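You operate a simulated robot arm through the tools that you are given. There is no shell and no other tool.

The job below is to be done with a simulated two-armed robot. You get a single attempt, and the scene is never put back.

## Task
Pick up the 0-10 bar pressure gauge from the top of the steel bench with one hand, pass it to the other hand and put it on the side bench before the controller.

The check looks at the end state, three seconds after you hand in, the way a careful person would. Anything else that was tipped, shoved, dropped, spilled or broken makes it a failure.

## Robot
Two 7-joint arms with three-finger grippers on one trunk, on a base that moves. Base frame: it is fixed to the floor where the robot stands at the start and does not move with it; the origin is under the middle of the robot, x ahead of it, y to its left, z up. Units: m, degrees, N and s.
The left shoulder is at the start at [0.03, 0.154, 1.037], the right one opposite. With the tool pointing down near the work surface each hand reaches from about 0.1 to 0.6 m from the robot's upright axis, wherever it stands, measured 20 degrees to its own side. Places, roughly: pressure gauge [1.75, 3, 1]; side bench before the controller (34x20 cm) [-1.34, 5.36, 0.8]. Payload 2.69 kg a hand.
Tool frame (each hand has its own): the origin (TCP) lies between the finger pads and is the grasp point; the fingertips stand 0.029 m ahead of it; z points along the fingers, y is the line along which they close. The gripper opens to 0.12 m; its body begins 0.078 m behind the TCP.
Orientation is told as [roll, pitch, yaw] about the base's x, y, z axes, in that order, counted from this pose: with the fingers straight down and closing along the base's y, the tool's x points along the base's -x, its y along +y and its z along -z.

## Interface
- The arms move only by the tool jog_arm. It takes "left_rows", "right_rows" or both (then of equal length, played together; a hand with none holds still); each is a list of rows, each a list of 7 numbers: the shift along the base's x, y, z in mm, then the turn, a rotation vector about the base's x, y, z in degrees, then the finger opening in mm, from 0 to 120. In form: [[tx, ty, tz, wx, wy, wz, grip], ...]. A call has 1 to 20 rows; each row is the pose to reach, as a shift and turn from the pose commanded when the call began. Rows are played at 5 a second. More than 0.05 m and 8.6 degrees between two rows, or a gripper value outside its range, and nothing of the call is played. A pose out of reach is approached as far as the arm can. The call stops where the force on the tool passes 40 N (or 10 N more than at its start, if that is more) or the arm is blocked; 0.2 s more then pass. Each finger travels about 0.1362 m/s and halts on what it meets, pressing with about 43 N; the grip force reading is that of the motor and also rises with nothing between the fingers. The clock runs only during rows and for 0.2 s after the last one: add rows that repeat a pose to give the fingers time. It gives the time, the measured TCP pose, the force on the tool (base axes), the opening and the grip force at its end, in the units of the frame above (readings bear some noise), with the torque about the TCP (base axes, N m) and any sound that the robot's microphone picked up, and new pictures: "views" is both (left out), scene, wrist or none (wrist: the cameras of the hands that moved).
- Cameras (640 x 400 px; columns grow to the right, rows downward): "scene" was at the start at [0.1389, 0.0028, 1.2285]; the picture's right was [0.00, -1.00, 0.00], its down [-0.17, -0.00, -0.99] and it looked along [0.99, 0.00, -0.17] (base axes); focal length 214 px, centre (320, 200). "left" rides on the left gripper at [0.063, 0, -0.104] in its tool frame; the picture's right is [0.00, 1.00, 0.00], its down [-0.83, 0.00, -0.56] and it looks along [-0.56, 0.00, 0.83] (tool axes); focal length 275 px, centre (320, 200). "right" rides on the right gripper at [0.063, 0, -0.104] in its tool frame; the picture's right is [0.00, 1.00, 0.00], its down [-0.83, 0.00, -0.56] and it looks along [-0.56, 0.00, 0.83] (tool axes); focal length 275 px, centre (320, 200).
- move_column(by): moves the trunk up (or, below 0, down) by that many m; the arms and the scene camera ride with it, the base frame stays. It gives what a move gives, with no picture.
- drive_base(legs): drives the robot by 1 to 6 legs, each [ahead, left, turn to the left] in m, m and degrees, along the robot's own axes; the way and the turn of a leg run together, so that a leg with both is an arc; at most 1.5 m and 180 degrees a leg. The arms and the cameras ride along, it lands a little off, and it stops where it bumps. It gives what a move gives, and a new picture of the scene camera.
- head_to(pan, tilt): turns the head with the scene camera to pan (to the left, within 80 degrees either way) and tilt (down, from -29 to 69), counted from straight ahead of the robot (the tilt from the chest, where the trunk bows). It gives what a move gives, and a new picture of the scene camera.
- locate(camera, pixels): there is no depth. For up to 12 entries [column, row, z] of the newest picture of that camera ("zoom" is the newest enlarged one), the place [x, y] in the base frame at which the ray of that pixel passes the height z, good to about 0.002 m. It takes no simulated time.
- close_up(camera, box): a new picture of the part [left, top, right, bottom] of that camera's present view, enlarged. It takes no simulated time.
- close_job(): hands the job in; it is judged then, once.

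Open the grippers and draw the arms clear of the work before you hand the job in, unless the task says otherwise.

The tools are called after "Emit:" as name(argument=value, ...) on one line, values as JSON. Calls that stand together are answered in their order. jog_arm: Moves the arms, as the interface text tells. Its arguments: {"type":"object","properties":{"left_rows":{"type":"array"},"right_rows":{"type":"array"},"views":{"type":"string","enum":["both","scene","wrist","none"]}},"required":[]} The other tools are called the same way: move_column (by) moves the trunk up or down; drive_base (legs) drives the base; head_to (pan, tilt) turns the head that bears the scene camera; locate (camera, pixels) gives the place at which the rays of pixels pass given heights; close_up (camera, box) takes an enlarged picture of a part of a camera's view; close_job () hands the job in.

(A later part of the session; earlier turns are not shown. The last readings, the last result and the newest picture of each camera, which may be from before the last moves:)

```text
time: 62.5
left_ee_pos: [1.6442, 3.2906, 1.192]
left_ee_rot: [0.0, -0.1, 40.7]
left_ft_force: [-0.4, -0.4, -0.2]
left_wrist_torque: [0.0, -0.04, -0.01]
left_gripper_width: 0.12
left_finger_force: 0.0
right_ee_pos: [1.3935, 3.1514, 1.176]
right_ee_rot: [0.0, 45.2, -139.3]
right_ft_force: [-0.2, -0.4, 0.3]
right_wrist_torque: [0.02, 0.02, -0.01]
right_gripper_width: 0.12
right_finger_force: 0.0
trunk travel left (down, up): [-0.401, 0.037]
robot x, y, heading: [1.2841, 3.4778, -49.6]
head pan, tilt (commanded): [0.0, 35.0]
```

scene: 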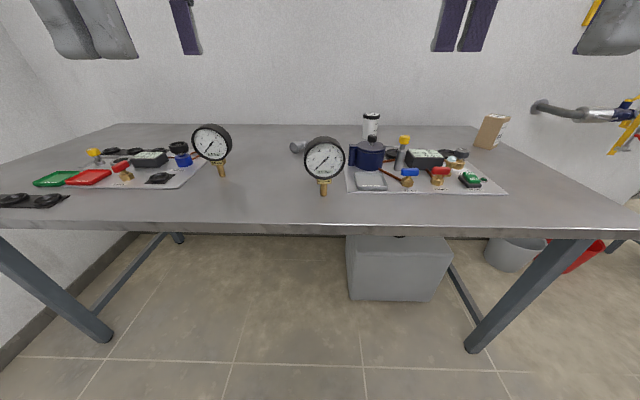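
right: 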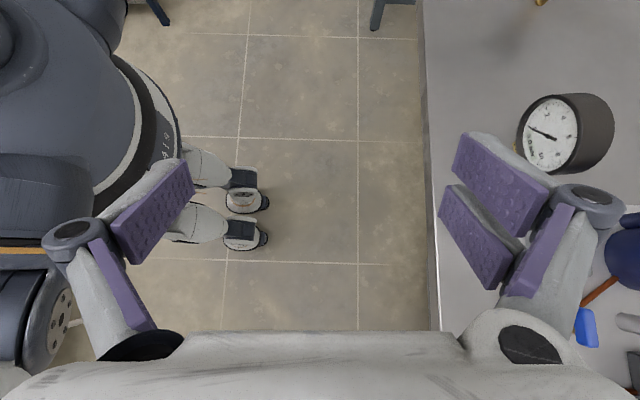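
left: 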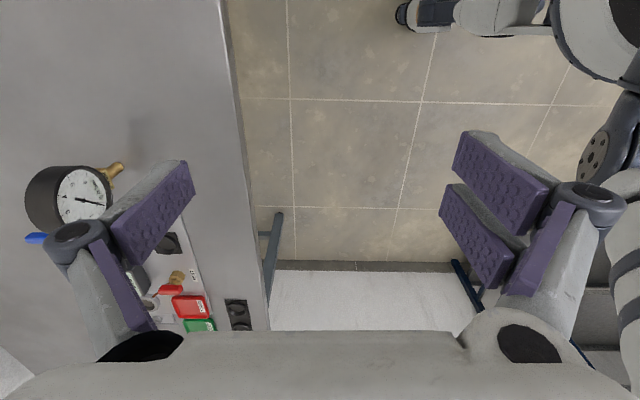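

The tilt works; the wrist camera now sees the gauge at (560,130) and my own base front. I tilt the left hand by -45° likewise (mirror image), then roll 0.15 m closer to the bench (edge would be ~0.36 m from my axis).

Emit:
jog_arm(left_rows=[[0, 0, 0, -4.9, 5.7, 0, 120], [0, 0, 0, -9.8, 11.4, 0, 120], [0, 0, 0, -14.6, 17.1, 0, 120], [0, 0, 0, -19.5, 22.8, 0, 120], [0, 0, 0, -24.4, 28.5, 0, 120], [0, 0, 0, -29.3, 34.2, 0, 120]], views="wrist")

Emit:
drive_base(legs=[[0.15, 0, 0]])

```text
time: 63.9
left_ee_pos: [1.6453, 3.2908, 1.1922]
left_ee_rot: [0.0, 45.0, 40.7]
left_ft_force: [-0.2, 0.1, 0.3]
left_wrist_torque: [-0.02, 0.02, 0.03]
left_gripper_width: 0.1202
left_finger_force: 0.0
right_ee_pos: [1.3937, 3.1514, 1.1755]
right_ee_rot: [0.1, 45.0, -139.2]
right_ft_force: [0.2, -0.4, -0.4]
right_wrist_torque: [0.02, -0.02, 0.0]
right_gripper_width: 0.1202
right_finger_force: 0.1
trunk travel left (down, up): [-0.401, 0.037]
robot x, y, heading: [1.2813, 3.48, -49.5]
head pan, tilt (commanded): [0.0, 35.0]
```

left: 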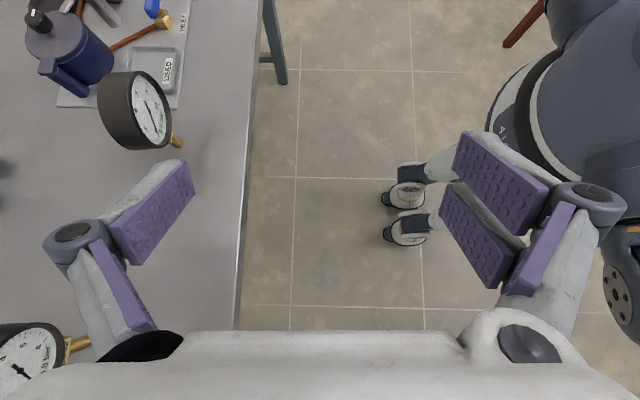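

```text
time: 65.3
left_ee_pos: [1.7428, 3.1752, 1.1916]
left_ee_rot: [0.1, 45.0, 40.7]
left_ft_force: [0.0, 0.1, -0.2]
left_wrist_torque: [-0.02, -0.01, -0.03]
left_gripper_width: 0.1199
left_finger_force: 0.0
right_ee_pos: [1.4907, 3.0374, 1.1736]
right_ee_rot: [0.0, 45.0, -139.3]
right_ft_force: [-0.6, -0.2, -0.4]
right_wrist_torque: [0.02, 0.0, 0.07]
right_gripper_width: 0.1199
right_finger_force: 0.0
trunk travel left (down, up): [-0.401, 0.037]
robot x, y, heading: [1.3834, 3.3645, -49.5]
head pan, tilt (commanded): [0.0, 35.0]
```

scene: 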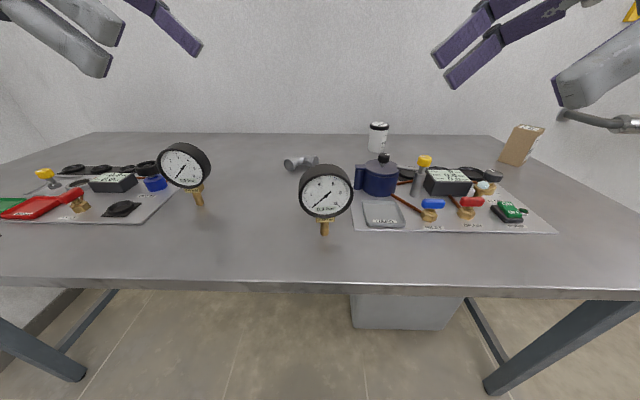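

Now the gauge is at (325,200) with its foot at (324,235). I take precise enlarged views from the scene and both wrist cameras for triangulation.

Emit:
close_up(camera="scene", box=[277, 150, 373, 250])

Emit:
close_up(camera="right", box=[0, 0, 640, 400])

Emit:
close_up(camera="left", box=[0, 0, 640, 400])

```text
4.00 times, centred on (325, 200) of scene
```

zoom: 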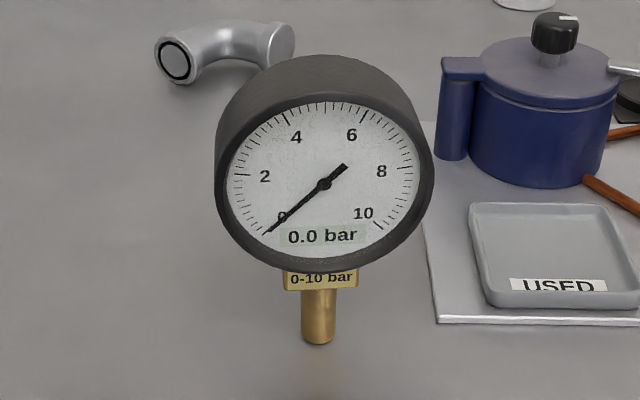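

```text
1.00 times, centred on (320, 200) of right (not enlarged: the box is as wide or as high as the picture)
```

zoom: 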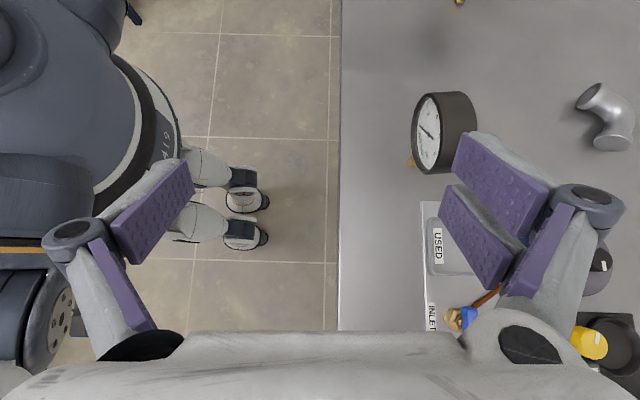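

```text
1.00 times, centred on (320, 200) of left (not enlarged: the box is as wide or as high as the picture)
```

zoom: 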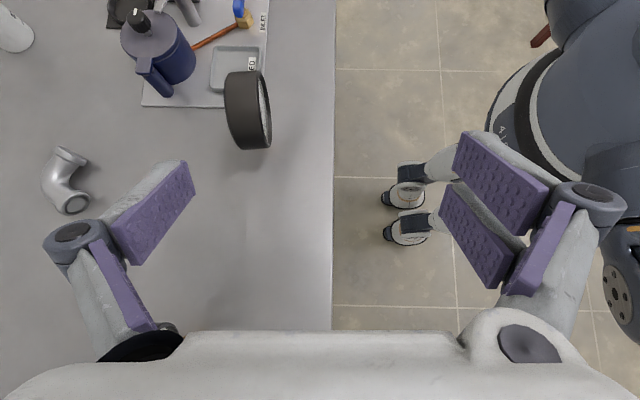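

I zoom on the gauge in the right and left wrist pictures to get pixel-accurate points of dial and rim.

Emit:
close_up(camera="right", box=[390, 80, 500, 180])

Emit:
close_up(camera="left", box=[200, 60, 300, 160])

Emit:
locate(camera="scene", pixels=[[326, 196, 0.96], [326, 196, 0.98], [326, 196, 1.0], [324.7, 235.2, 0.84], [324.7, 235.2, 0.86], [324.7, 235.2, 0.88]])

Emit:
locate(camera="right", pixels=[[429, 131, 0.96], [429, 131, 0.98], [429, 131, 1.0]])

```text
4.00 times, centred on (445, 130) of right
```

zoom: 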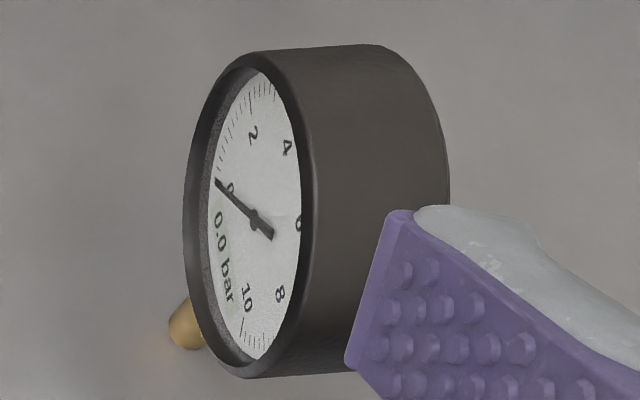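

```text
4.00 times, centred on (250, 110) of left
```

zoom: 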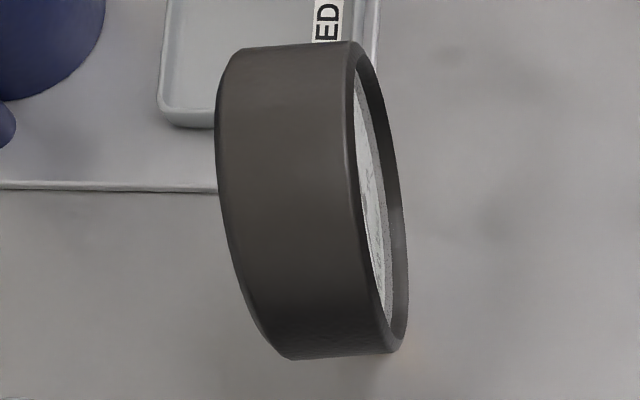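

```text
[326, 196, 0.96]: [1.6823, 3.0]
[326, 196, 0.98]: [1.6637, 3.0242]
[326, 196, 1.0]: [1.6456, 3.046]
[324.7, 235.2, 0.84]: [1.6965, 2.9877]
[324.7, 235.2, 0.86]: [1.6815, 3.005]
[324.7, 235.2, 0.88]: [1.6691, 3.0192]
```

```text
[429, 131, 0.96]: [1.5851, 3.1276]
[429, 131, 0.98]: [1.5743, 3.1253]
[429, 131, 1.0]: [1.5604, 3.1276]
```

The right camera's stored picture predates the drive, so I take a fresh enlargement and locate on it: pivot (252,220), foot tip (186,330).

Emit:
close_up(camera="right", box=[390, 80, 500, 180])

Emit:
locate(camera="zoom", pixels=[[252, 220, 0.96], [252, 220, 0.98], [252, 220, 1.0], [186, 335, 0.86], [186, 335, 0.88], [255, 54, 0.975], [245, 377, 0.975], [375, 45, 0.975], [250, 54, 1.0]])

```text
4.00 times, centred on (445, 130) of right
```

zoom: 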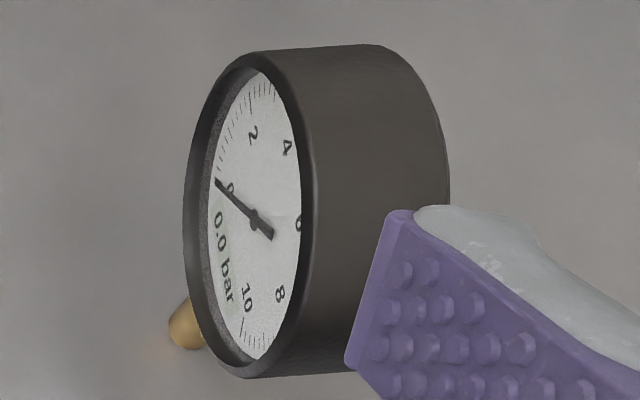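

```text
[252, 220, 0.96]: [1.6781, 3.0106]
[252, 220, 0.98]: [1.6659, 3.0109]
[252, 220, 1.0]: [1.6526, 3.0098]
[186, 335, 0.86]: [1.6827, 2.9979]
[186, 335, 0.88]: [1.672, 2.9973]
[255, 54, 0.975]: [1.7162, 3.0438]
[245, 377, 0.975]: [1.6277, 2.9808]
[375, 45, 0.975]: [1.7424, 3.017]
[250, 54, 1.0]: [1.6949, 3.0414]
```

Triangulated: dial pivot at (1.673, 3.011, 0.969), stem foot at (1.685, 3.001, 0.855) – i.e. 0.472 m ahead of my axis, practically centred. I check the blue can and other neighbours to the right for the hand's approach path.

Emit:
locate(camera="scene", pixels=[[380, 197, 0.86], [357, 190, 0.88], [383, 153, 1.0], [383, 153, 0.95], [425, 157, 0.98], [425, 195, 0.86], [383, 228, 0.86], [287, 167, 0.86], [378, 150, 0.88], [362, 165, 0.95]])

Emit:
close_up(camera="scene", box=[330, 110, 490, 240])

```text
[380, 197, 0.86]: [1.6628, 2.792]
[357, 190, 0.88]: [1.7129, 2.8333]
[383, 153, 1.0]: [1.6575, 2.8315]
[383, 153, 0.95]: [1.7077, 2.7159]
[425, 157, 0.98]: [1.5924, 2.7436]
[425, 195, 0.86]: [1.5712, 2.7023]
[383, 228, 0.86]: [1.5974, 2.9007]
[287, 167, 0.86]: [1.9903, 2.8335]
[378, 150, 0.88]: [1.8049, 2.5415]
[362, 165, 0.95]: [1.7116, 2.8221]
```

```text
3.08 times, centred on (410, 175) of scene
```

zoom: 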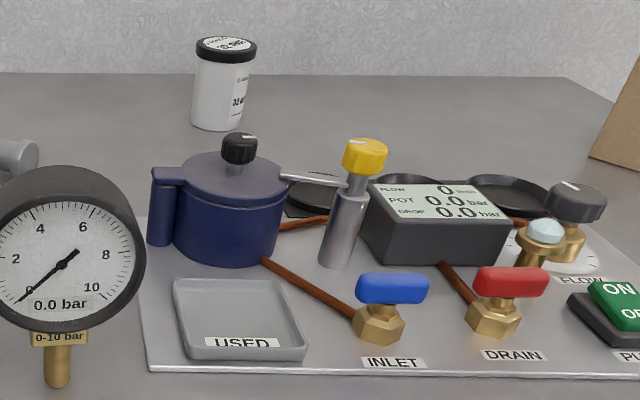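

The can and valves lie beyond 0.6 m ahead or below the planned path. I move the right hand in two stretches to a pre-grasp point 0.10 m up-right of the grasp, along the 45° approach line.

Emit:
jog_arm(right_rows=[[15.5, -37.6, -5, 0, 0, 0, 120], [31, -75.2, -10, 0, 0, 0, 120], [46.5, -112.8, -20, 0, 0, 0, 120], [61.9, -150.4, -32, 0, 0, 0, 120], [80, -135, -55, 0, 0, 0, 120], [98, -120, -79, 0, 0, 0, 120], [115.7, -104.5, -102.6, 0, 0, 0, 120], [115.7, -104.5, -102.6, 0, 0, 0, 120]])

```text
time: 67.1
left_ee_pos: [1.743, 3.1754, 1.1932]
left_ee_rot: [0.0, 44.9, 40.7]
left_ft_force: [0.3, 0.4, 0.6]
left_wrist_torque: [-0.01, 0.01, 0.0]
left_gripper_width: 0.1199
left_finger_force: 0.0
right_ee_pos: [1.6077, 2.9343, 1.0736]
right_ee_rot: [0.1, 45.0, -139.3]
right_ft_force: [-0.5, 1.1, -0.7]
right_wrist_torque: [0.0, 0.0, -0.01]
right_gripper_width: 0.1201
right_finger_force: 0.0
trunk travel left (down, up): [-0.401, 0.037]
robot x, y, heading: [1.3816, 3.367, -49.5]
head pan, tilt (commanded): [0.0, 35.0]
```

scene: 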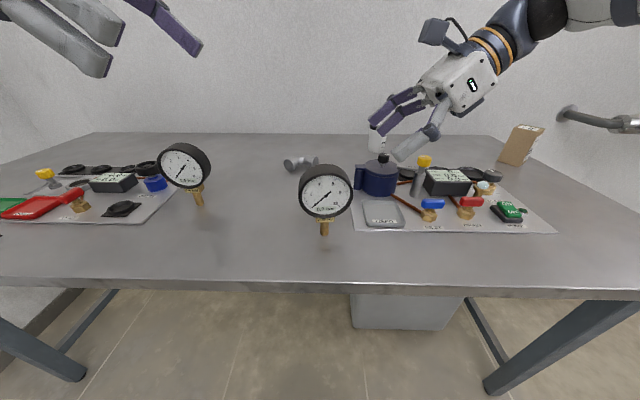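
right: 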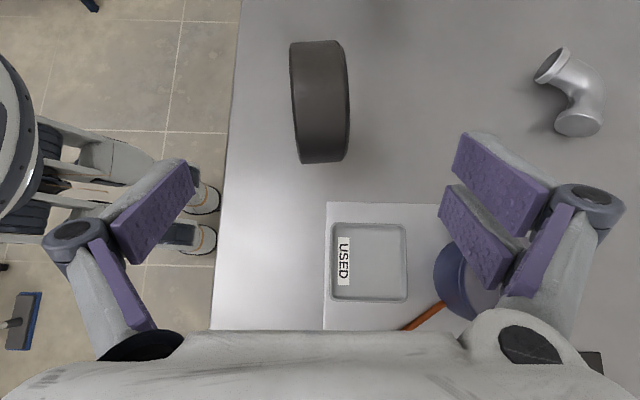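

The wrist view shows the casing centred at column ~320, spanning rows 40–163 exactly as expected, rotated about 4°. I advance along the approach line with a +3.8° yaw correction, fingers still open.

Emit:
jog_arm(right_rows=[[9, 7.4, -12, 0, 0, 1, 120], [18, 14.8, -24, 0, 0, 2, 120], [27.5, 22.2, -36, 0, 0, 3, 120], [37, 29.6, -48, 0, 0, 3.8, 120], [46, 37, -60, 0, 0, 3.8, 120], [55.1, 44.4, -71.5, 0, 0, 3.8, 120], [55.1, 44.4, -71.5, 0, 0, 3.8, 120]])

```text
time: 68.7
left_ee_pos: [1.7427, 3.1747, 1.192]
left_ee_rot: [0.0, 45.0, 40.8]
left_ft_force: [0.4, 0.2, 0.6]
left_wrist_torque: [-0.01, 0.0, 0.01]
left_gripper_width: 0.1199
left_finger_force: 0.0
right_ee_pos: [1.6619, 2.9771, 1.0018]
right_ee_rot: [0.1, 45.0, -135.5]
right_ft_force: [0.5, 0.5, 0.4]
right_wrist_torque: [0.0, -0.02, -0.02]
right_gripper_width: 0.12
right_finger_force: 0.0
trunk travel left (down, up): [-0.401, 0.037]
robot x, y, heading: [1.3865, 3.3621, -49.3]
head pan, tilt (commanded): [0.0, 35.0]
```

scene: 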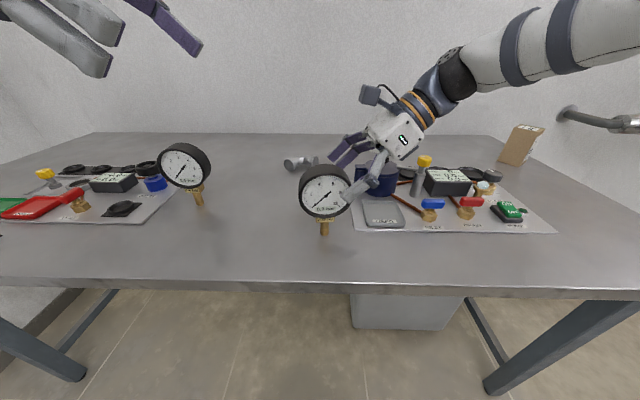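
right: 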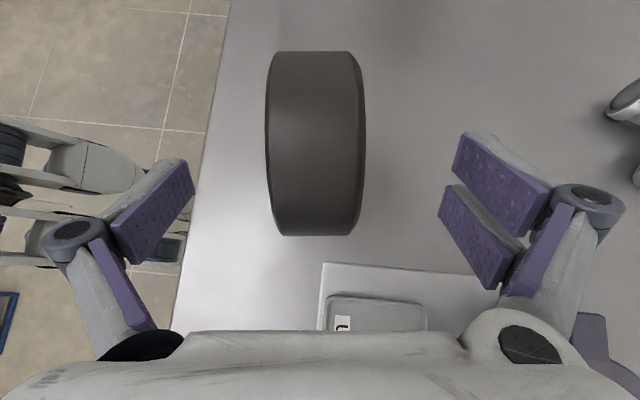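

The casing sits between the fingers (cols 267–365, aligned now). I shift 2 mm toward me to centre it and close the fingers, holding the pose to let them settle.

Emit:
jog_arm(right_rows=[[-1.3, 1.5, 0, 0, 0, 0, 120], [-1.3, 1.5, 0, 0, 0, 0, 90], [-1.3, 1.5, 0, 0, 0, 0, 65], [-1.3, 1.5, 0, 0, 0, 0, 50], [-1.3, 1.5, 0, 0, 0, 0, 30], [-1.3, 1.5, 0, 0, 0, 0, 20], [-1.3, 1.5, 0, 0, 0, 0, 20], [-1.3, 1.5, 0, 0, 0, 0, 20]])

```text
time: 70.5
left_ee_pos: [1.7408, 3.1743, 1.1922]
left_ee_rot: [0.2, 45.1, 40.7]
left_ft_force: [0.0, 0.5, 0.1]
left_wrist_torque: [0.0, -0.01, 0.0]
left_gripper_width: 0.1199
left_finger_force: 0.0
right_ee_pos: [1.661, 2.9776, 1.0014]
right_ee_rot: [0.1, 45.1, -135.4]
right_ft_force: [0.5, -1.5, 0.8]
right_wrist_torque: [-0.19, -0.08, -0.04]
right_gripper_width: 0.0405
right_finger_force: 43.5
trunk travel left (down, up): [-0.401, 0.037]
robot x, y, heading: [1.3821, 3.3589, -49.5]
head pan, tilt (commanded): [0.0, 35.0]
```

scene: 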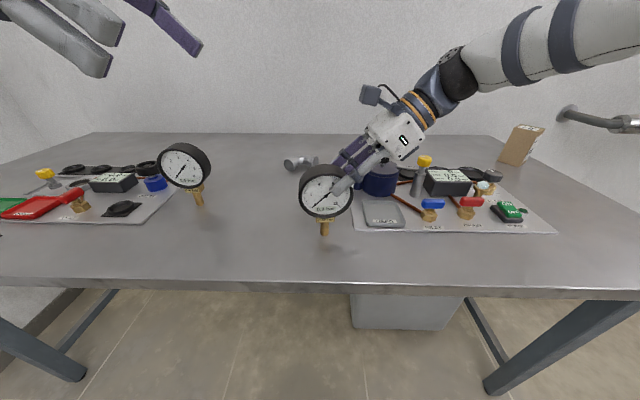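
right: 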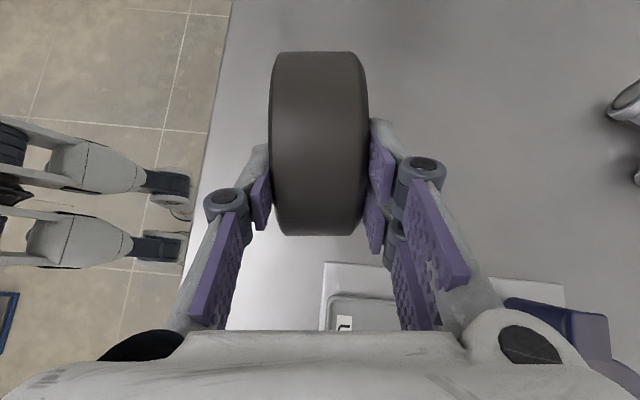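

The grip holds: opening 40.5 mm, 43.5 N, gauge still upright. I lift it straight up, slowly first.

Emit:
jog_arm(right_rows=[[0, 0, 5, 0, 0, 0, 20], [0, 0, 15, 0, 0, 0, 20], [0, 0, 30, 0, 0, 0, 20], [0, 0, 50, 0, 0, 0, 20], [0, 0, 70, 0, 0, 0, 20], [0, 0, 90, 0, 0, 0, 20], [0, 0, 105, 0, 0, 0, 20], [0, 0, 110, 0, 0, 0, 20]])

```text
time: 72.3
left_ee_pos: [1.7429, 3.1746, 1.1919]
left_ee_rot: [0.1, 44.9, 40.7]
left_ft_force: [0.3, -0.2, 0.5]
left_wrist_torque: [0.03, 0.0, 0.02]
left_gripper_width: 0.1199
left_finger_force: 0.1
right_ee_pos: [1.6626, 2.9775, 1.11]
right_ee_rot: [0.1, 45.1, -135.6]
right_ft_force: [0.3, -0.8, -4.9]
right_wrist_torque: [-0.09, 0.09, 0.0]
right_gripper_width: 0.0407
right_finger_force: 43.8
trunk travel left (down, up): [-0.401, 0.037]
robot x, y, heading: [1.3831, 3.3657, -49.6]
head pan, tilt (commanded): [0.0, 35.0]
```

scene: 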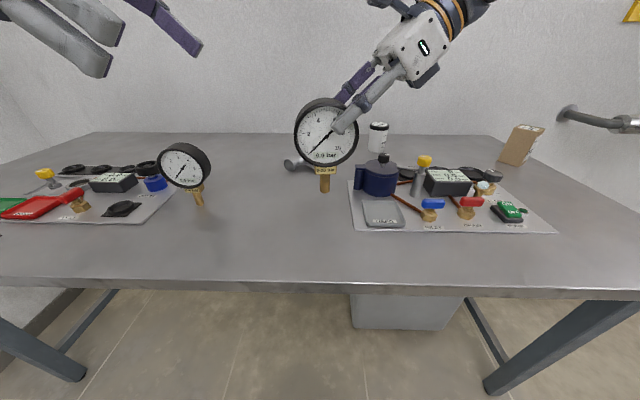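
right: 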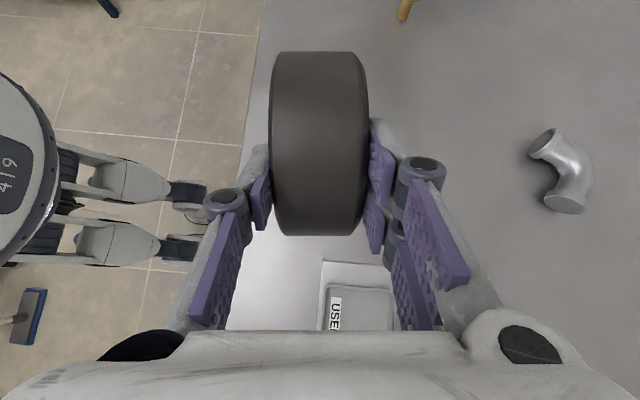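

The gauge is held (4.9 N weight) and clear of the bench. I raise it 40 mm more and bring the left hand to a pre-grasp at the other side (tilted to 60°, aligned with the gauge), 0.12 m short of the casing.

Emit:
jog_arm(right_rows=[[0, 0, 8, 0, 0, 0, 20], [0, 0, 16, 0, 0, 0, 20], [0, 0, 24, 0, 0, 0, 20], [0, 0, 32, 0, 0, 0, 20], [0, 0, 40, 0, 0, 0, 20], [0, 0, 40, 0, 0, 0, 20]], left_rows=[[9, -14.7, 2, -2.03, 2.21, 0.76, 120], [18, -29.5, 4, -4.06, 4.42, 1.52, 120], [27.2, -44.2, 6, -6.1, 6.63, 2.28, 120], [36.2, -59, 8, -8.13, 8.84, 3.04, 120], [45.3, -73.7, 9, -10.16, 11.05, 3.8, 120], [45.3, -73.7, 9, -10.16, 11.05, 3.8, 120]])

```text
time: 73.7
left_ee_pos: [1.7877, 3.1012, 1.2008]
left_ee_rot: [0.0, 60.0, 44.5]
left_ft_force: [0.2, 0.3, -0.1]
left_wrist_torque: [0.01, 0.01, 0.0]
left_gripper_width: 0.1199
left_finger_force: 0.1
right_ee_pos: [1.661, 2.9777, 1.1505]
right_ee_rot: [0.1, 45.0, -135.4]
right_ft_force: [-1.1, -1.0, -4.4]
right_wrist_torque: [-0.08, 0.1, 0.0]
right_gripper_width: 0.0408
right_finger_force: 42.9
trunk travel left (down, up): [-0.401, 0.037]
robot x, y, heading: [1.3819, 3.3636, -49.4]
head pan, tilt (commanded): [0.0, 35.0]
```

scene: 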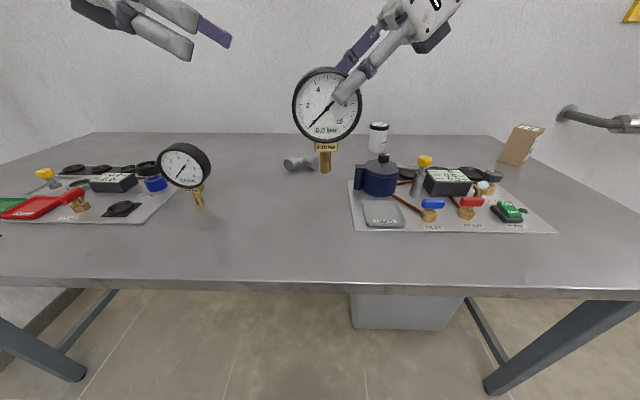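
right: 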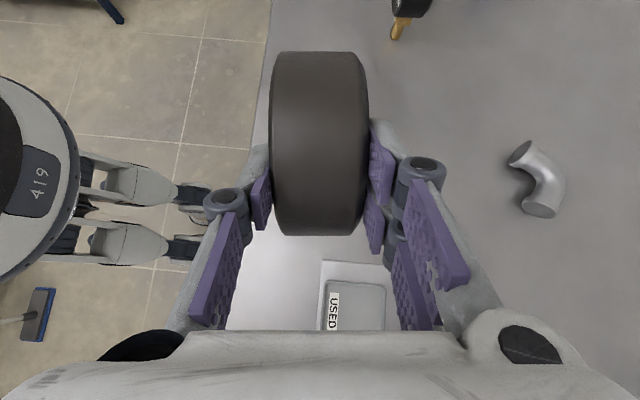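
left: 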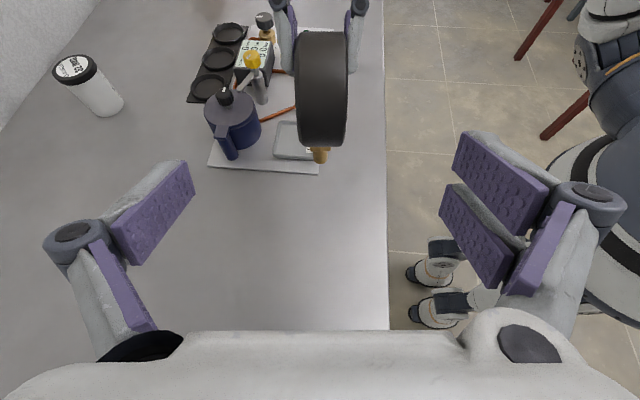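

Left view: casing centred at col ~322, its centre computed 0.172 m ahead of the left TCP – as planned. I advance the left hand 0.125 m along its axis (with a 2 mm shift toward me), fingers open.

Emit:
jog_arm(left_rows=[[-11.2, -10.6, -8.9, 0, 0, 0, 120], [-22.5, -21.3, -17.9, 0, 0, 0, 120], [-33.7, -31.9, -26.8, 0, 0, 0, 120], [-44.9, -42.6, -35.7, 0, 0, 0, 120], [-56.1, -53.2, -44.6, 0, 0, 0, 120], [-67.4, -63.9, -53.6, 0, 0, 0, 120], [-78.6, -74.5, -62.5, 0, 0, 0, 120], [-78.6, -74.5, -62.5, 0, 0, 0, 120]])

```text
time: 75.5
left_ee_pos: [1.7088, 3.0295, 1.1372]
left_ee_rot: [0.1, 60.1, 44.5]
left_ft_force: [-0.5, 0.2, 0.3]
left_wrist_torque: [0.0, 0.0, 0.0]
left_gripper_width: 0.1201
left_finger_force: 0.1
right_ee_pos: [1.6615, 2.9788, 1.1504]
right_ee_rot: [0.1, 45.0, -135.5]
right_ft_force: [-0.4, -0.5, -5.3]
right_wrist_torque: [-0.12, 0.12, 0.0]
right_gripper_width: 0.0405
right_finger_force: 42.9
trunk travel left (down, up): [-0.401, 0.037]
robot x, y, heading: [1.3842, 3.3633, -49.2]
head pan, tilt (commanded): [0.0, 35.0]
```

scene: 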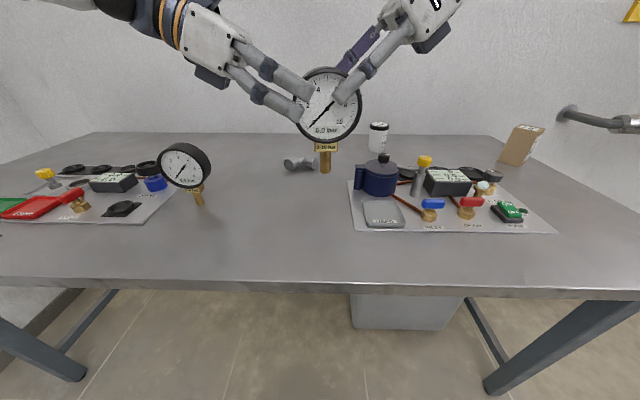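
left: 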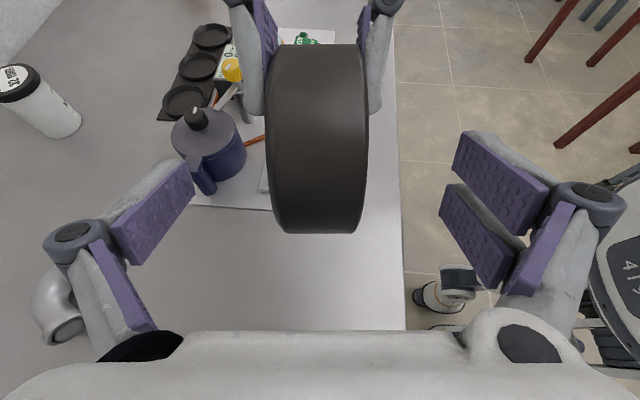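

The left fingers straddle the casing (cols 267–368) well away from the right fingertips. I close the left hand on it stepwise.

Emit:
jog_arm(left_rows=[[0, 0, 0, 0, 0, 0, 95], [0, 0, 0, 0, 0, 0, 70], [0, 0, 0, 0, 0, 0, 55], [0, 0, 0, 0, 0, 0, 48], [0, 0, 0, 0, 0, 0, 43], [0, 0, 0, 0, 0, 0, 38], [0, 0, 0, 0, 0, 0, 30], [0, 0, 0, 0, 0, 0, 20], [0, 0, 0, 0, 0, 0, 20], [0, 0, 0, 0, 0, 0, 20]])

```text
time: 77.7
left_ee_pos: [1.7107, 3.0271, 1.138]
left_ee_rot: [0.0, 59.9, 44.5]
left_ft_force: [12.5, -13.7, -0.7]
left_wrist_torque: [0.05, 0.02, 0.78]
left_gripper_width: 0.0403
left_finger_force: 43.5
right_ee_pos: [1.662, 2.9782, 1.1505]
right_ee_rot: [-0.1, 45.0, -135.5]
right_ft_force: [-12.1, 14.4, -4.0]
right_wrist_torque: [0.03, 0.25, 0.51]
right_gripper_width: 0.0408
right_finger_force: 43.5
trunk travel left (down, up): [-0.401, 0.037]
robot x, y, heading: [1.3858, 3.3659, -49.6]
head pan, tilt (commanded): [0.0, 35.0]
```

scene: 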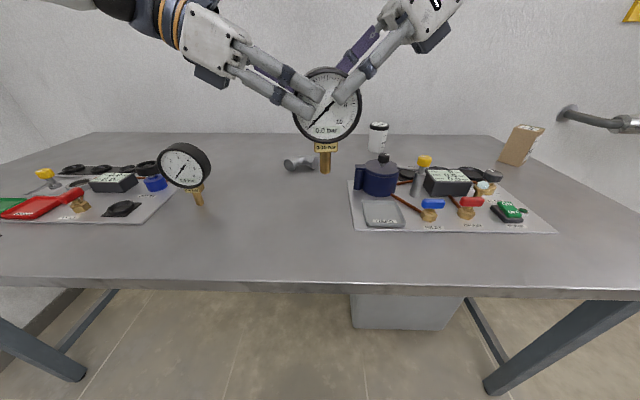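
left: 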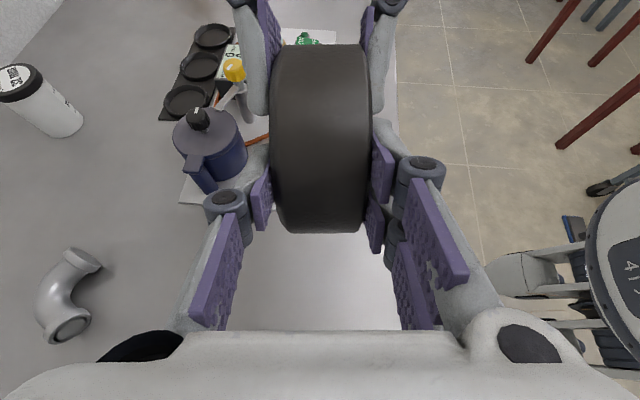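

Both hands hold (40.3 mm, 43.5 N). There is an 18 N mutual force along my forward axis, so I ease it by shifting the left hand ~1.2 mm forward before releasing.

Emit:
jog_arm(left_rows=[[0.4, -0.4, 0, 0, 0, 0, 20], [0.8, -0.8, 0, 0, 0, 0, 20], [0.8, -0.8, 0, 0, 0, 0, 20]], views="none")

```text
time: 78.5
left_ee_pos: [1.7108, 3.0264, 1.1389]
left_ee_rot: [0.1, 60.0, 44.5]
left_ft_force: [9.3, -10.6, 0.4]
left_wrist_torque: [-0.22, -0.14, 0.64]
left_gripper_width: 0.0406
left_finger_force: 42.8
right_ee_pos: [1.6622, 2.9792, 1.1508]
right_ee_rot: [0.2, 45.1, -135.5]
right_ft_force: [-9.4, 10.6, -1.4]
right_wrist_torque: [0.45, 0.23, 0.32]
right_gripper_width: 0.0405
right_finger_force: 43.3
trunk travel left (down, up): [-0.401, 0.037]
robot x, y, heading: [1.3813, 3.3672, -49.5]
head pan, tilt (commanded): [0.0, 35.0]
```

The force fell from 18 to 14 N; I shift another ~2.5 mm forward to bring it near zero.

Emit:
jog_arm(left_rows=[[0.9, -0.9, 0, 0, 0, 0, 20], [1.8, -1.8, 0, 0, 0, 0, 20], [1.8, -1.8, 0, 0, 0, 0, 20]], views="none")

```text
time: 79.3
left_ee_pos: [1.7108, 3.0254, 1.1377]
left_ee_rot: [0.3, 59.9, 44.5]
left_ft_force: [3.0, 8.4, 0.4]
left_wrist_torque: [-0.57, 0.15, -0.17]
left_gripper_width: 0.0404
left_finger_force: 43.3
right_ee_pos: [1.6608, 2.9768, 1.1504]
right_ee_rot: [0.2, 45.0, -135.6]
right_ft_force: [-1.8, -9.7, -0.9]
right_wrist_torque: [0.55, -0.24, -0.18]
right_gripper_width: 0.0403
right_finger_force: 43.0
trunk travel left (down, up): [-0.401, 0.037]
robot x, y, heading: [1.3849, 3.3634, -49.7]
head pan, tilt (commanded): [0.0, 35.0]
```

Forces are now small. I open the right hand in place, letting the left carry the gauge.

Emit:
jog_arm(right_rows=[[0, 0, 0, 0, 0, 0, 40], [0, 0, 0, 0, 0, 0, 45], [0, 0, 0, 0, 0, 0, 60], [0, 0, 0, 0, 0, 0, 85], [0, 0, 0, 0, 0, 0, 110], [0, 0, 0, 0, 0, 0, 120], [0, 0, 0, 0, 0, 0, 120]])

```text
time: 80.9
left_ee_pos: [1.7116, 3.0254, 1.1391]
left_ee_rot: [0.3, 60.1, 44.4]
left_ft_force: [-0.4, 0.5, 0.6]
left_wrist_torque: [0.15, -0.13, 0.0]
left_gripper_width: 0.0406
left_finger_force: 43.7
right_ee_pos: [1.6611, 2.978, 1.1512]
right_ee_rot: [0.1, 45.0, -135.4]
right_ft_force: [0.1, -1.1, -0.2]
right_wrist_torque: [0.01, -0.01, -0.01]
right_gripper_width: 0.1198
right_finger_force: 0.0
trunk travel left (down, up): [-0.401, 0.037]
robot x, y, heading: [1.3869, 3.3627, -49.4]
head pan, tilt (commanded): [0.0, 35.0]
```

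scene: 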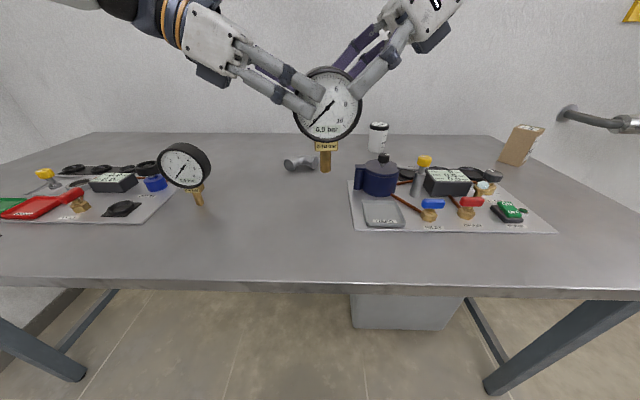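
right: 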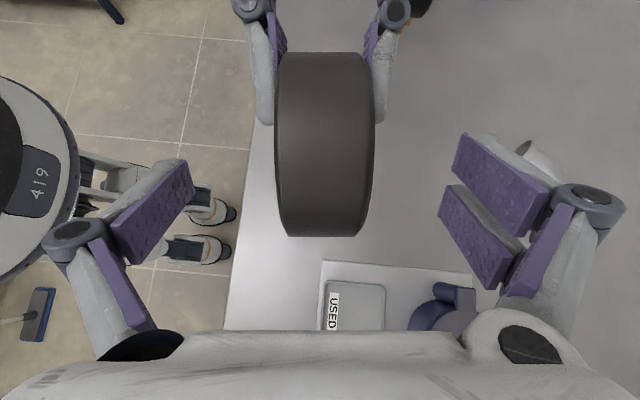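

The left hand alone holds the gauge (torque matches its weight). I withdraw the right hand to the right and slightly up, clear of the casing.

Emit:
jog_arm(right_rows=[[-8, -8, 8, 0, 0, 0, 120], [-20, -20, 18, 0, 0, 0, 120], [-35, -34, 28, 0, 0, 0, 120], [-50, -49, 36, 0, 0, 0, 120], [-65, -64, 40, 0, 0, 0, 120], [-80, -79, 40, 0, 0, 0, 120], [-95, -94, 40, 0, 0, 0, 120]])

```text
time: 82.5
left_ee_pos: [1.7119, 3.025, 1.1394]
left_ee_rot: [0.0, 59.9, 44.4]
left_ft_force: [-1.0, -0.1, 0.2]
left_wrist_torque: [0.14, -0.11, -0.02]
left_gripper_width: 0.0408
left_finger_force: 43.2
right_ee_pos: [1.581, 2.9002, 1.1912]
right_ee_rot: [0.2, 45.0, -135.5]
right_ft_force: [-0.8, -0.4, 0.0]
right_wrist_torque: [0.01, -0.02, 0.0]
right_gripper_width: 0.1198
right_finger_force: 0.0
right hand out of reach, approached as far as the arm can: row 7
trunk travel left (down, up): [-0.401, 0.037]
robot x, y, heading: [1.3859, 3.3639, -49.3]
head pan, tilt (commanded): [0.0, 35.0]
```

scene: 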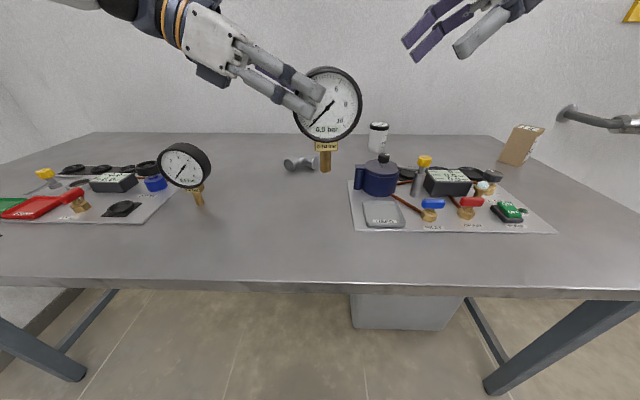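
right: 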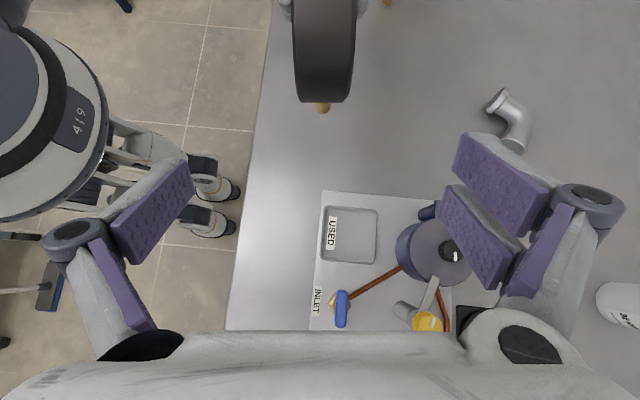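

The right hand is clear (its camera shows the gauge in the left hand). I back away 0.35 m from the bench, then sidestep left 0.3 m away from cart and broom, before turning.

Emit:
drive_base(legs=[[-0.35, 0, 0], [0, 0.3, 0]])

```text
time: 87.3
left_ee_pos: [1.7083, 3.4955, 1.1387]
left_ee_rot: [0.1, 60.0, 44.5]
left_ft_force: [0.2, 0.4, -0.7]
left_wrist_torque: [0.14, -0.15, 0.0]
left_gripper_width: 0.041
left_finger_force: 42.6
right_ee_pos: [1.5785, 3.3709, 1.1912]
right_ee_rot: [0.1, 45.0, -135.5]
right_ft_force: [0.0, -0.4, 0.0]
right_wrist_torque: [-0.03, 0.01, -0.03]
right_gripper_width: 0.12
right_finger_force: 0.1
trunk travel left (down, up): [-0.401, 0.037]
robot x, y, heading: [1.381, 3.8356, -49.2]
head pan, tilt (commanded): [0.0, 35.0]
```

scene: 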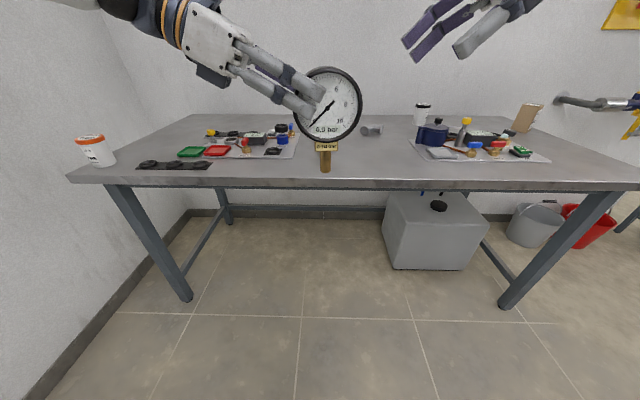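

Nothing else on the bench was touched. I turn left 90° (hands sweep over free floor, wall ≈ 0.9 m away).

Emit:
drive_base(legs=[[0, 0, 90]])

```text
time: 91.6
left_ee_pos: [1.7087, 4.1731, 1.1381]
left_ee_rot: [0.1, 60.0, 136.3]
left_ft_force: [-0.2, 0.4, -0.2]
left_wrist_torque: [0.1, 0.14, 0.01]
left_gripper_width: 0.0407
left_finger_force: 42.8
right_ee_pos: [1.8362, 4.0471, 1.1912]
right_ee_rot: [0.1, 45.1, -43.7]
right_ft_force: [0.7, 0.0, 0.5]
right_wrist_torque: [0.03, -0.04, 0.0]
right_gripper_width: 0.12
right_finger_force: 0.0
trunk travel left (down, up): [-0.401, 0.037]
robot x, y, heading: [1.3754, 3.8321, 42.2]
head pan, tilt (commanded): [0.0, 35.0]
```

scene: 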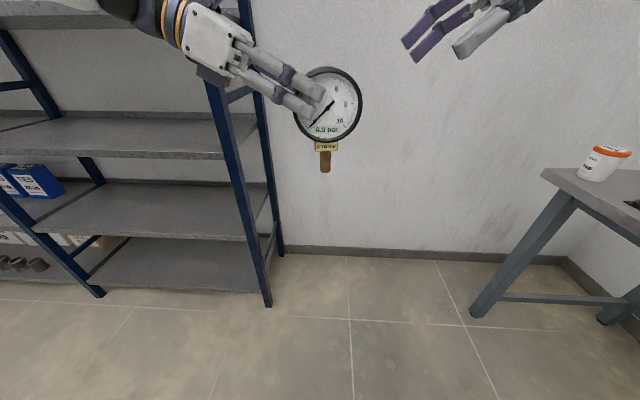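

The shelf front is ~0.8 m ahead-left. Before turning further I pan the head left to see what lies in the area toward the controller wall.

Emit:
head_to(pan=75, tilt=25)

```text
time: 93.1
left_ee_pos: [1.7085, 4.1729, 1.1375]
left_ee_rot: [0.1, 59.9, 136.4]
left_ft_force: [-0.1, -0.1, 0.1]
left_wrist_torque: [0.12, 0.18, -0.03]
left_gripper_width: 0.0407
left_finger_force: 42.7
right_ee_pos: [1.8375, 4.047, 1.1908]
right_ee_rot: [0.1, 45.0, -43.7]
right_ft_force: [-0.3, 0.2, -0.2]
right_wrist_torque: [-0.01, -0.01, 0.01]
right_gripper_width: 0.1201
right_finger_force: 0.0
trunk travel left (down, up): [-0.401, 0.037]
robot x, y, heading: [1.3799, 3.8343, 42.5]
head pan, tilt (commanded): [75.0, 25.0]
```

scene: 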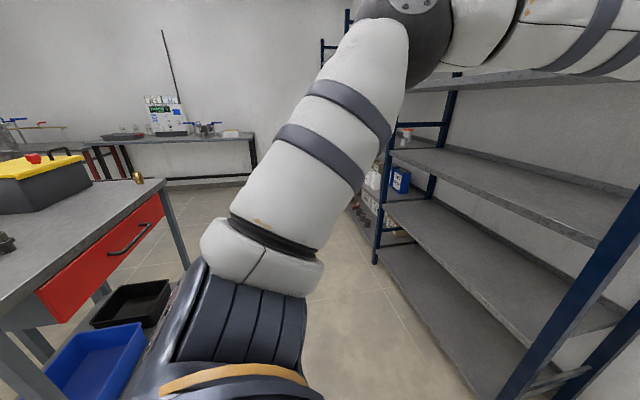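

The side bench with the controller is at (170,120), and the aisle between cart and shelves is free. I turn left another 88° to head straight to it.

Emit:
head_to(pan=0, tilt=25)

Emit:
drive_base(legs=[[-0.08, 0, 0], [0, 0, 45]])

```text
time: 94.5
left_ee_pos: [1.7095, 4.173, 1.1377]
left_ee_rot: [0.1, 59.8, 136.3]
left_ft_force: [0.2, 0.2, 0.3]
left_wrist_torque: [0.12, 0.12, -0.03]
left_gripper_width: 0.0406
left_finger_force: 43.0
right_ee_pos: [1.8368, 4.0471, 1.1913]
right_ee_rot: [0.0, 45.1, -43.7]
right_ft_force: [-1.1, -0.8, 0.1]
right_wrist_torque: [0.0, 0.0, -0.03]
right_gripper_width: 0.1199
right_finger_force: 0.0
trunk travel left (down, up): [-0.401, 0.037]
robot x, y, heading: [1.3806, 3.8313, 42.3]
head pan, tilt (commanded): [0.0, 25.0]
```

scene: 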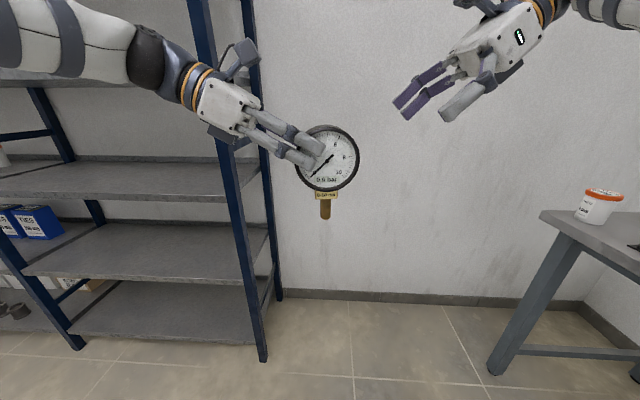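

```text
time: 97.7
left_ee_pos: [1.3159, 4.2524, 1.1383]
left_ee_rot: [0.1, 59.9, -178.9]
left_ft_force: [0.0, 0.8, -4.7]
left_wrist_torque: [0.01, 0.22, -0.01]
left_gripper_width: 0.0408
left_finger_force: 43.1
right_ee_pos: [1.496, 4.2518, 1.1902]
right_ee_rot: [0.0, 44.9, 0.9]
right_ft_force: [0.8, -0.3, -0.4]
right_wrist_torque: [0.03, 0.02, -0.02]
right_gripper_width: 0.1202
right_finger_force: 0.1
trunk travel left (down, up): [-0.401, 0.037]
robot x, y, heading: [1.3192, 3.7823, 87.0]
head pan, tilt (commanded): [0.0, 25.0]
```

scene: 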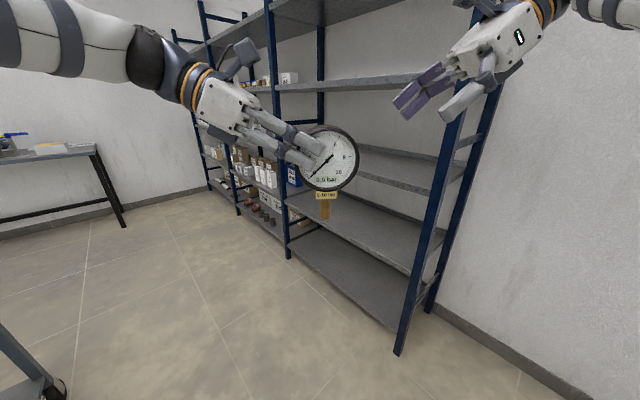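

Heading is 87°. I turn left 43° more to face the controller wall and look.

Emit:
drive_base(legs=[[0, 0, 43]])

```text
time: 100.1
left_ee_pos: [0.9892, 4.116, 1.1379]
left_ee_rot: [0.1, 59.9, -134.9]
left_ft_force: [-0.4, 1.2, -4.8]
left_wrist_torque: [-0.11, 0.11, 0.02]
left_gripper_width: 0.0406
left_finger_force: 43.2
right_ee_pos: [1.1178, 4.2413, 1.1901]
right_ee_rot: [0.1, 45.0, 44.9]
right_ft_force: [0.0, -0.1, 0.2]
right_wrist_torque: [-0.02, 0.02, 0.01]
right_gripper_width: 0.1203
right_finger_force: 0.0
trunk travel left (down, up): [-0.401, 0.037]
robot x, y, heading: [1.3203, 3.7784, 131.0]
head pan, tilt (commanded): [0.0, 25.0]
```

scene: 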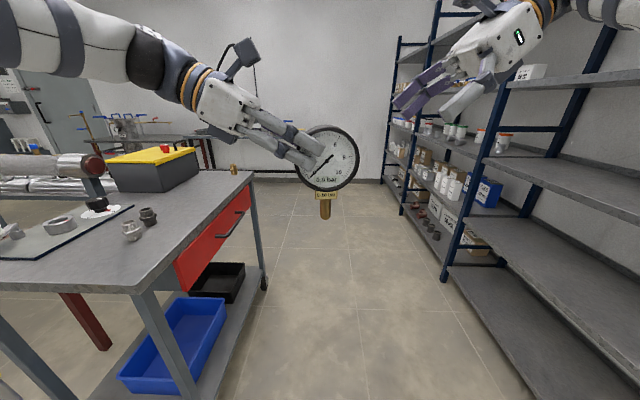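

The aisle ahead is clear between the workbench (right caster at (264,288)) and shelves (foot at (443,281)). I measure the clearances.

Emit:
locate(camera="scene", pixels=[[264, 289, 0.0], [252, 178, 0.85], [252, 178, 0.9], [195, 395, 0.0], [145, 285, 0.85], [443, 282, 0.0], [404, 214, 0.0], [383, 183, 0.0], [530, 395, 0.0], [297, 181, 0.0]])

Emit:
close_up(camera="scene", box=[60, 90, 260, 215])

```text
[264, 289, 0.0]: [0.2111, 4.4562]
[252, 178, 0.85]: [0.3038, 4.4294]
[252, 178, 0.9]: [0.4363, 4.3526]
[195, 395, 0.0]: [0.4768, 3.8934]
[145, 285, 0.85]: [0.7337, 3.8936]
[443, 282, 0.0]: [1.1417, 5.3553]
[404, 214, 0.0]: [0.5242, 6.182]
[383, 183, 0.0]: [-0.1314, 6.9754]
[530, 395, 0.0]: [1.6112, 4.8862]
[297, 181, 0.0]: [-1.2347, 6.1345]
```

```text
3.20 times, centred on (160, 152) of scene
```

zoom: 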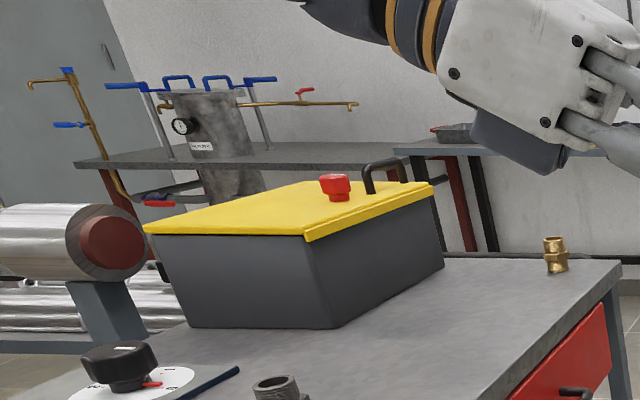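

The aisle spans from the workbench end to the shelf, 1.26 m wide; its middle is 0.2 m to my right. I sidestep right 0.2 m and drive 1.2 m ahead.

Emit:
drive_base(legs=[[0, -0.2, -1], [1.2, 0, 0]])

```text
time: 107.9
left_ee_pos: [0.3561, 5.1353, 1.1385]
left_ee_rot: [0.1, 59.8, -134.1]
left_ft_force: [0.7, -0.1, -5.0]
left_wrist_torque: [-0.12, 0.1, 0.0]
left_gripper_width: 0.0404
left_finger_force: 43.5
right_ee_pos: [0.4835, 5.2632, 1.1904]
right_ee_rot: [0.2, 45.0, 45.8]
right_ft_force: [0.3, 0.3, 0.6]
right_wrist_torque: [0.0, 0.0, 0.0]
right_gripper_width: 0.1199
right_finger_force: 0.0
trunk travel left (down, up): [-0.401, 0.037]
robot x, y, heading: [0.6976, 4.8033, 132.1]
head pan, tilt (commanded): [0.0, 25.0]
```

scene: 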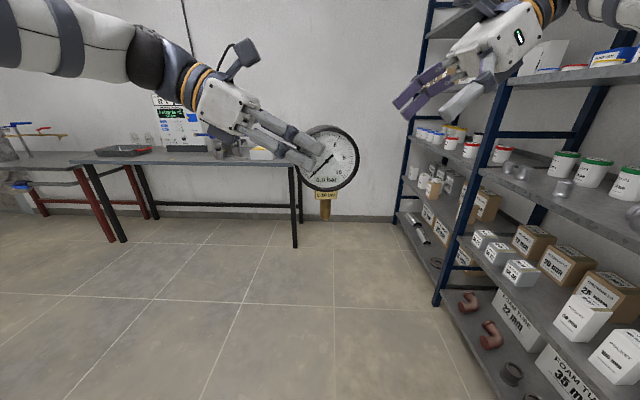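

The side bench with controller is in view at (200,157), legs at (295,246) and (123,241). I measure it and zoom in.

Emit:
locate(camera="scene", pixels=[[295, 247, 0.0], [123, 242, 0.0], [301, 221, 0.0], [154, 218, 0.0], [437, 305, 0.0], [395, 222, 0.0], [292, 165, 0.8], [75, 162, 0.8], [110, 241, 0.0]])

Emit:
close_up(camera="scene", box=[60, 80, 310, 236])

```text
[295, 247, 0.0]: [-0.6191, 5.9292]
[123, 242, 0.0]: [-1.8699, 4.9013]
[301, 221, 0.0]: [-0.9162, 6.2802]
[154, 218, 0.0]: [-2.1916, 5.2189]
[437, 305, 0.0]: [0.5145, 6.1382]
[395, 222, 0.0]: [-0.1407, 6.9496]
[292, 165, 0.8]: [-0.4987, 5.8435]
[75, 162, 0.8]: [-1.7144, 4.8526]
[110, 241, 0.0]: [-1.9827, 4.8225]
```

```text
2.56 times, centred on (185, 158) of scene
```

zoom: 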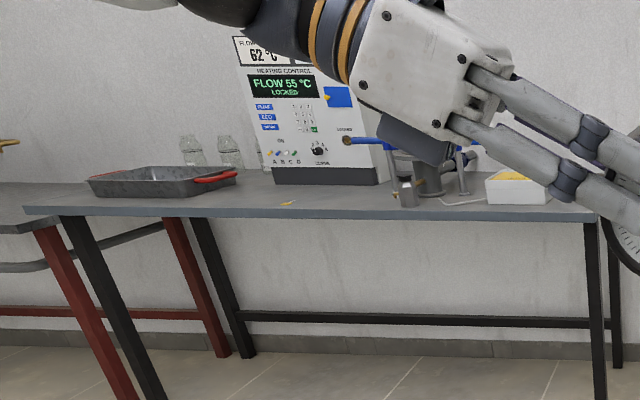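

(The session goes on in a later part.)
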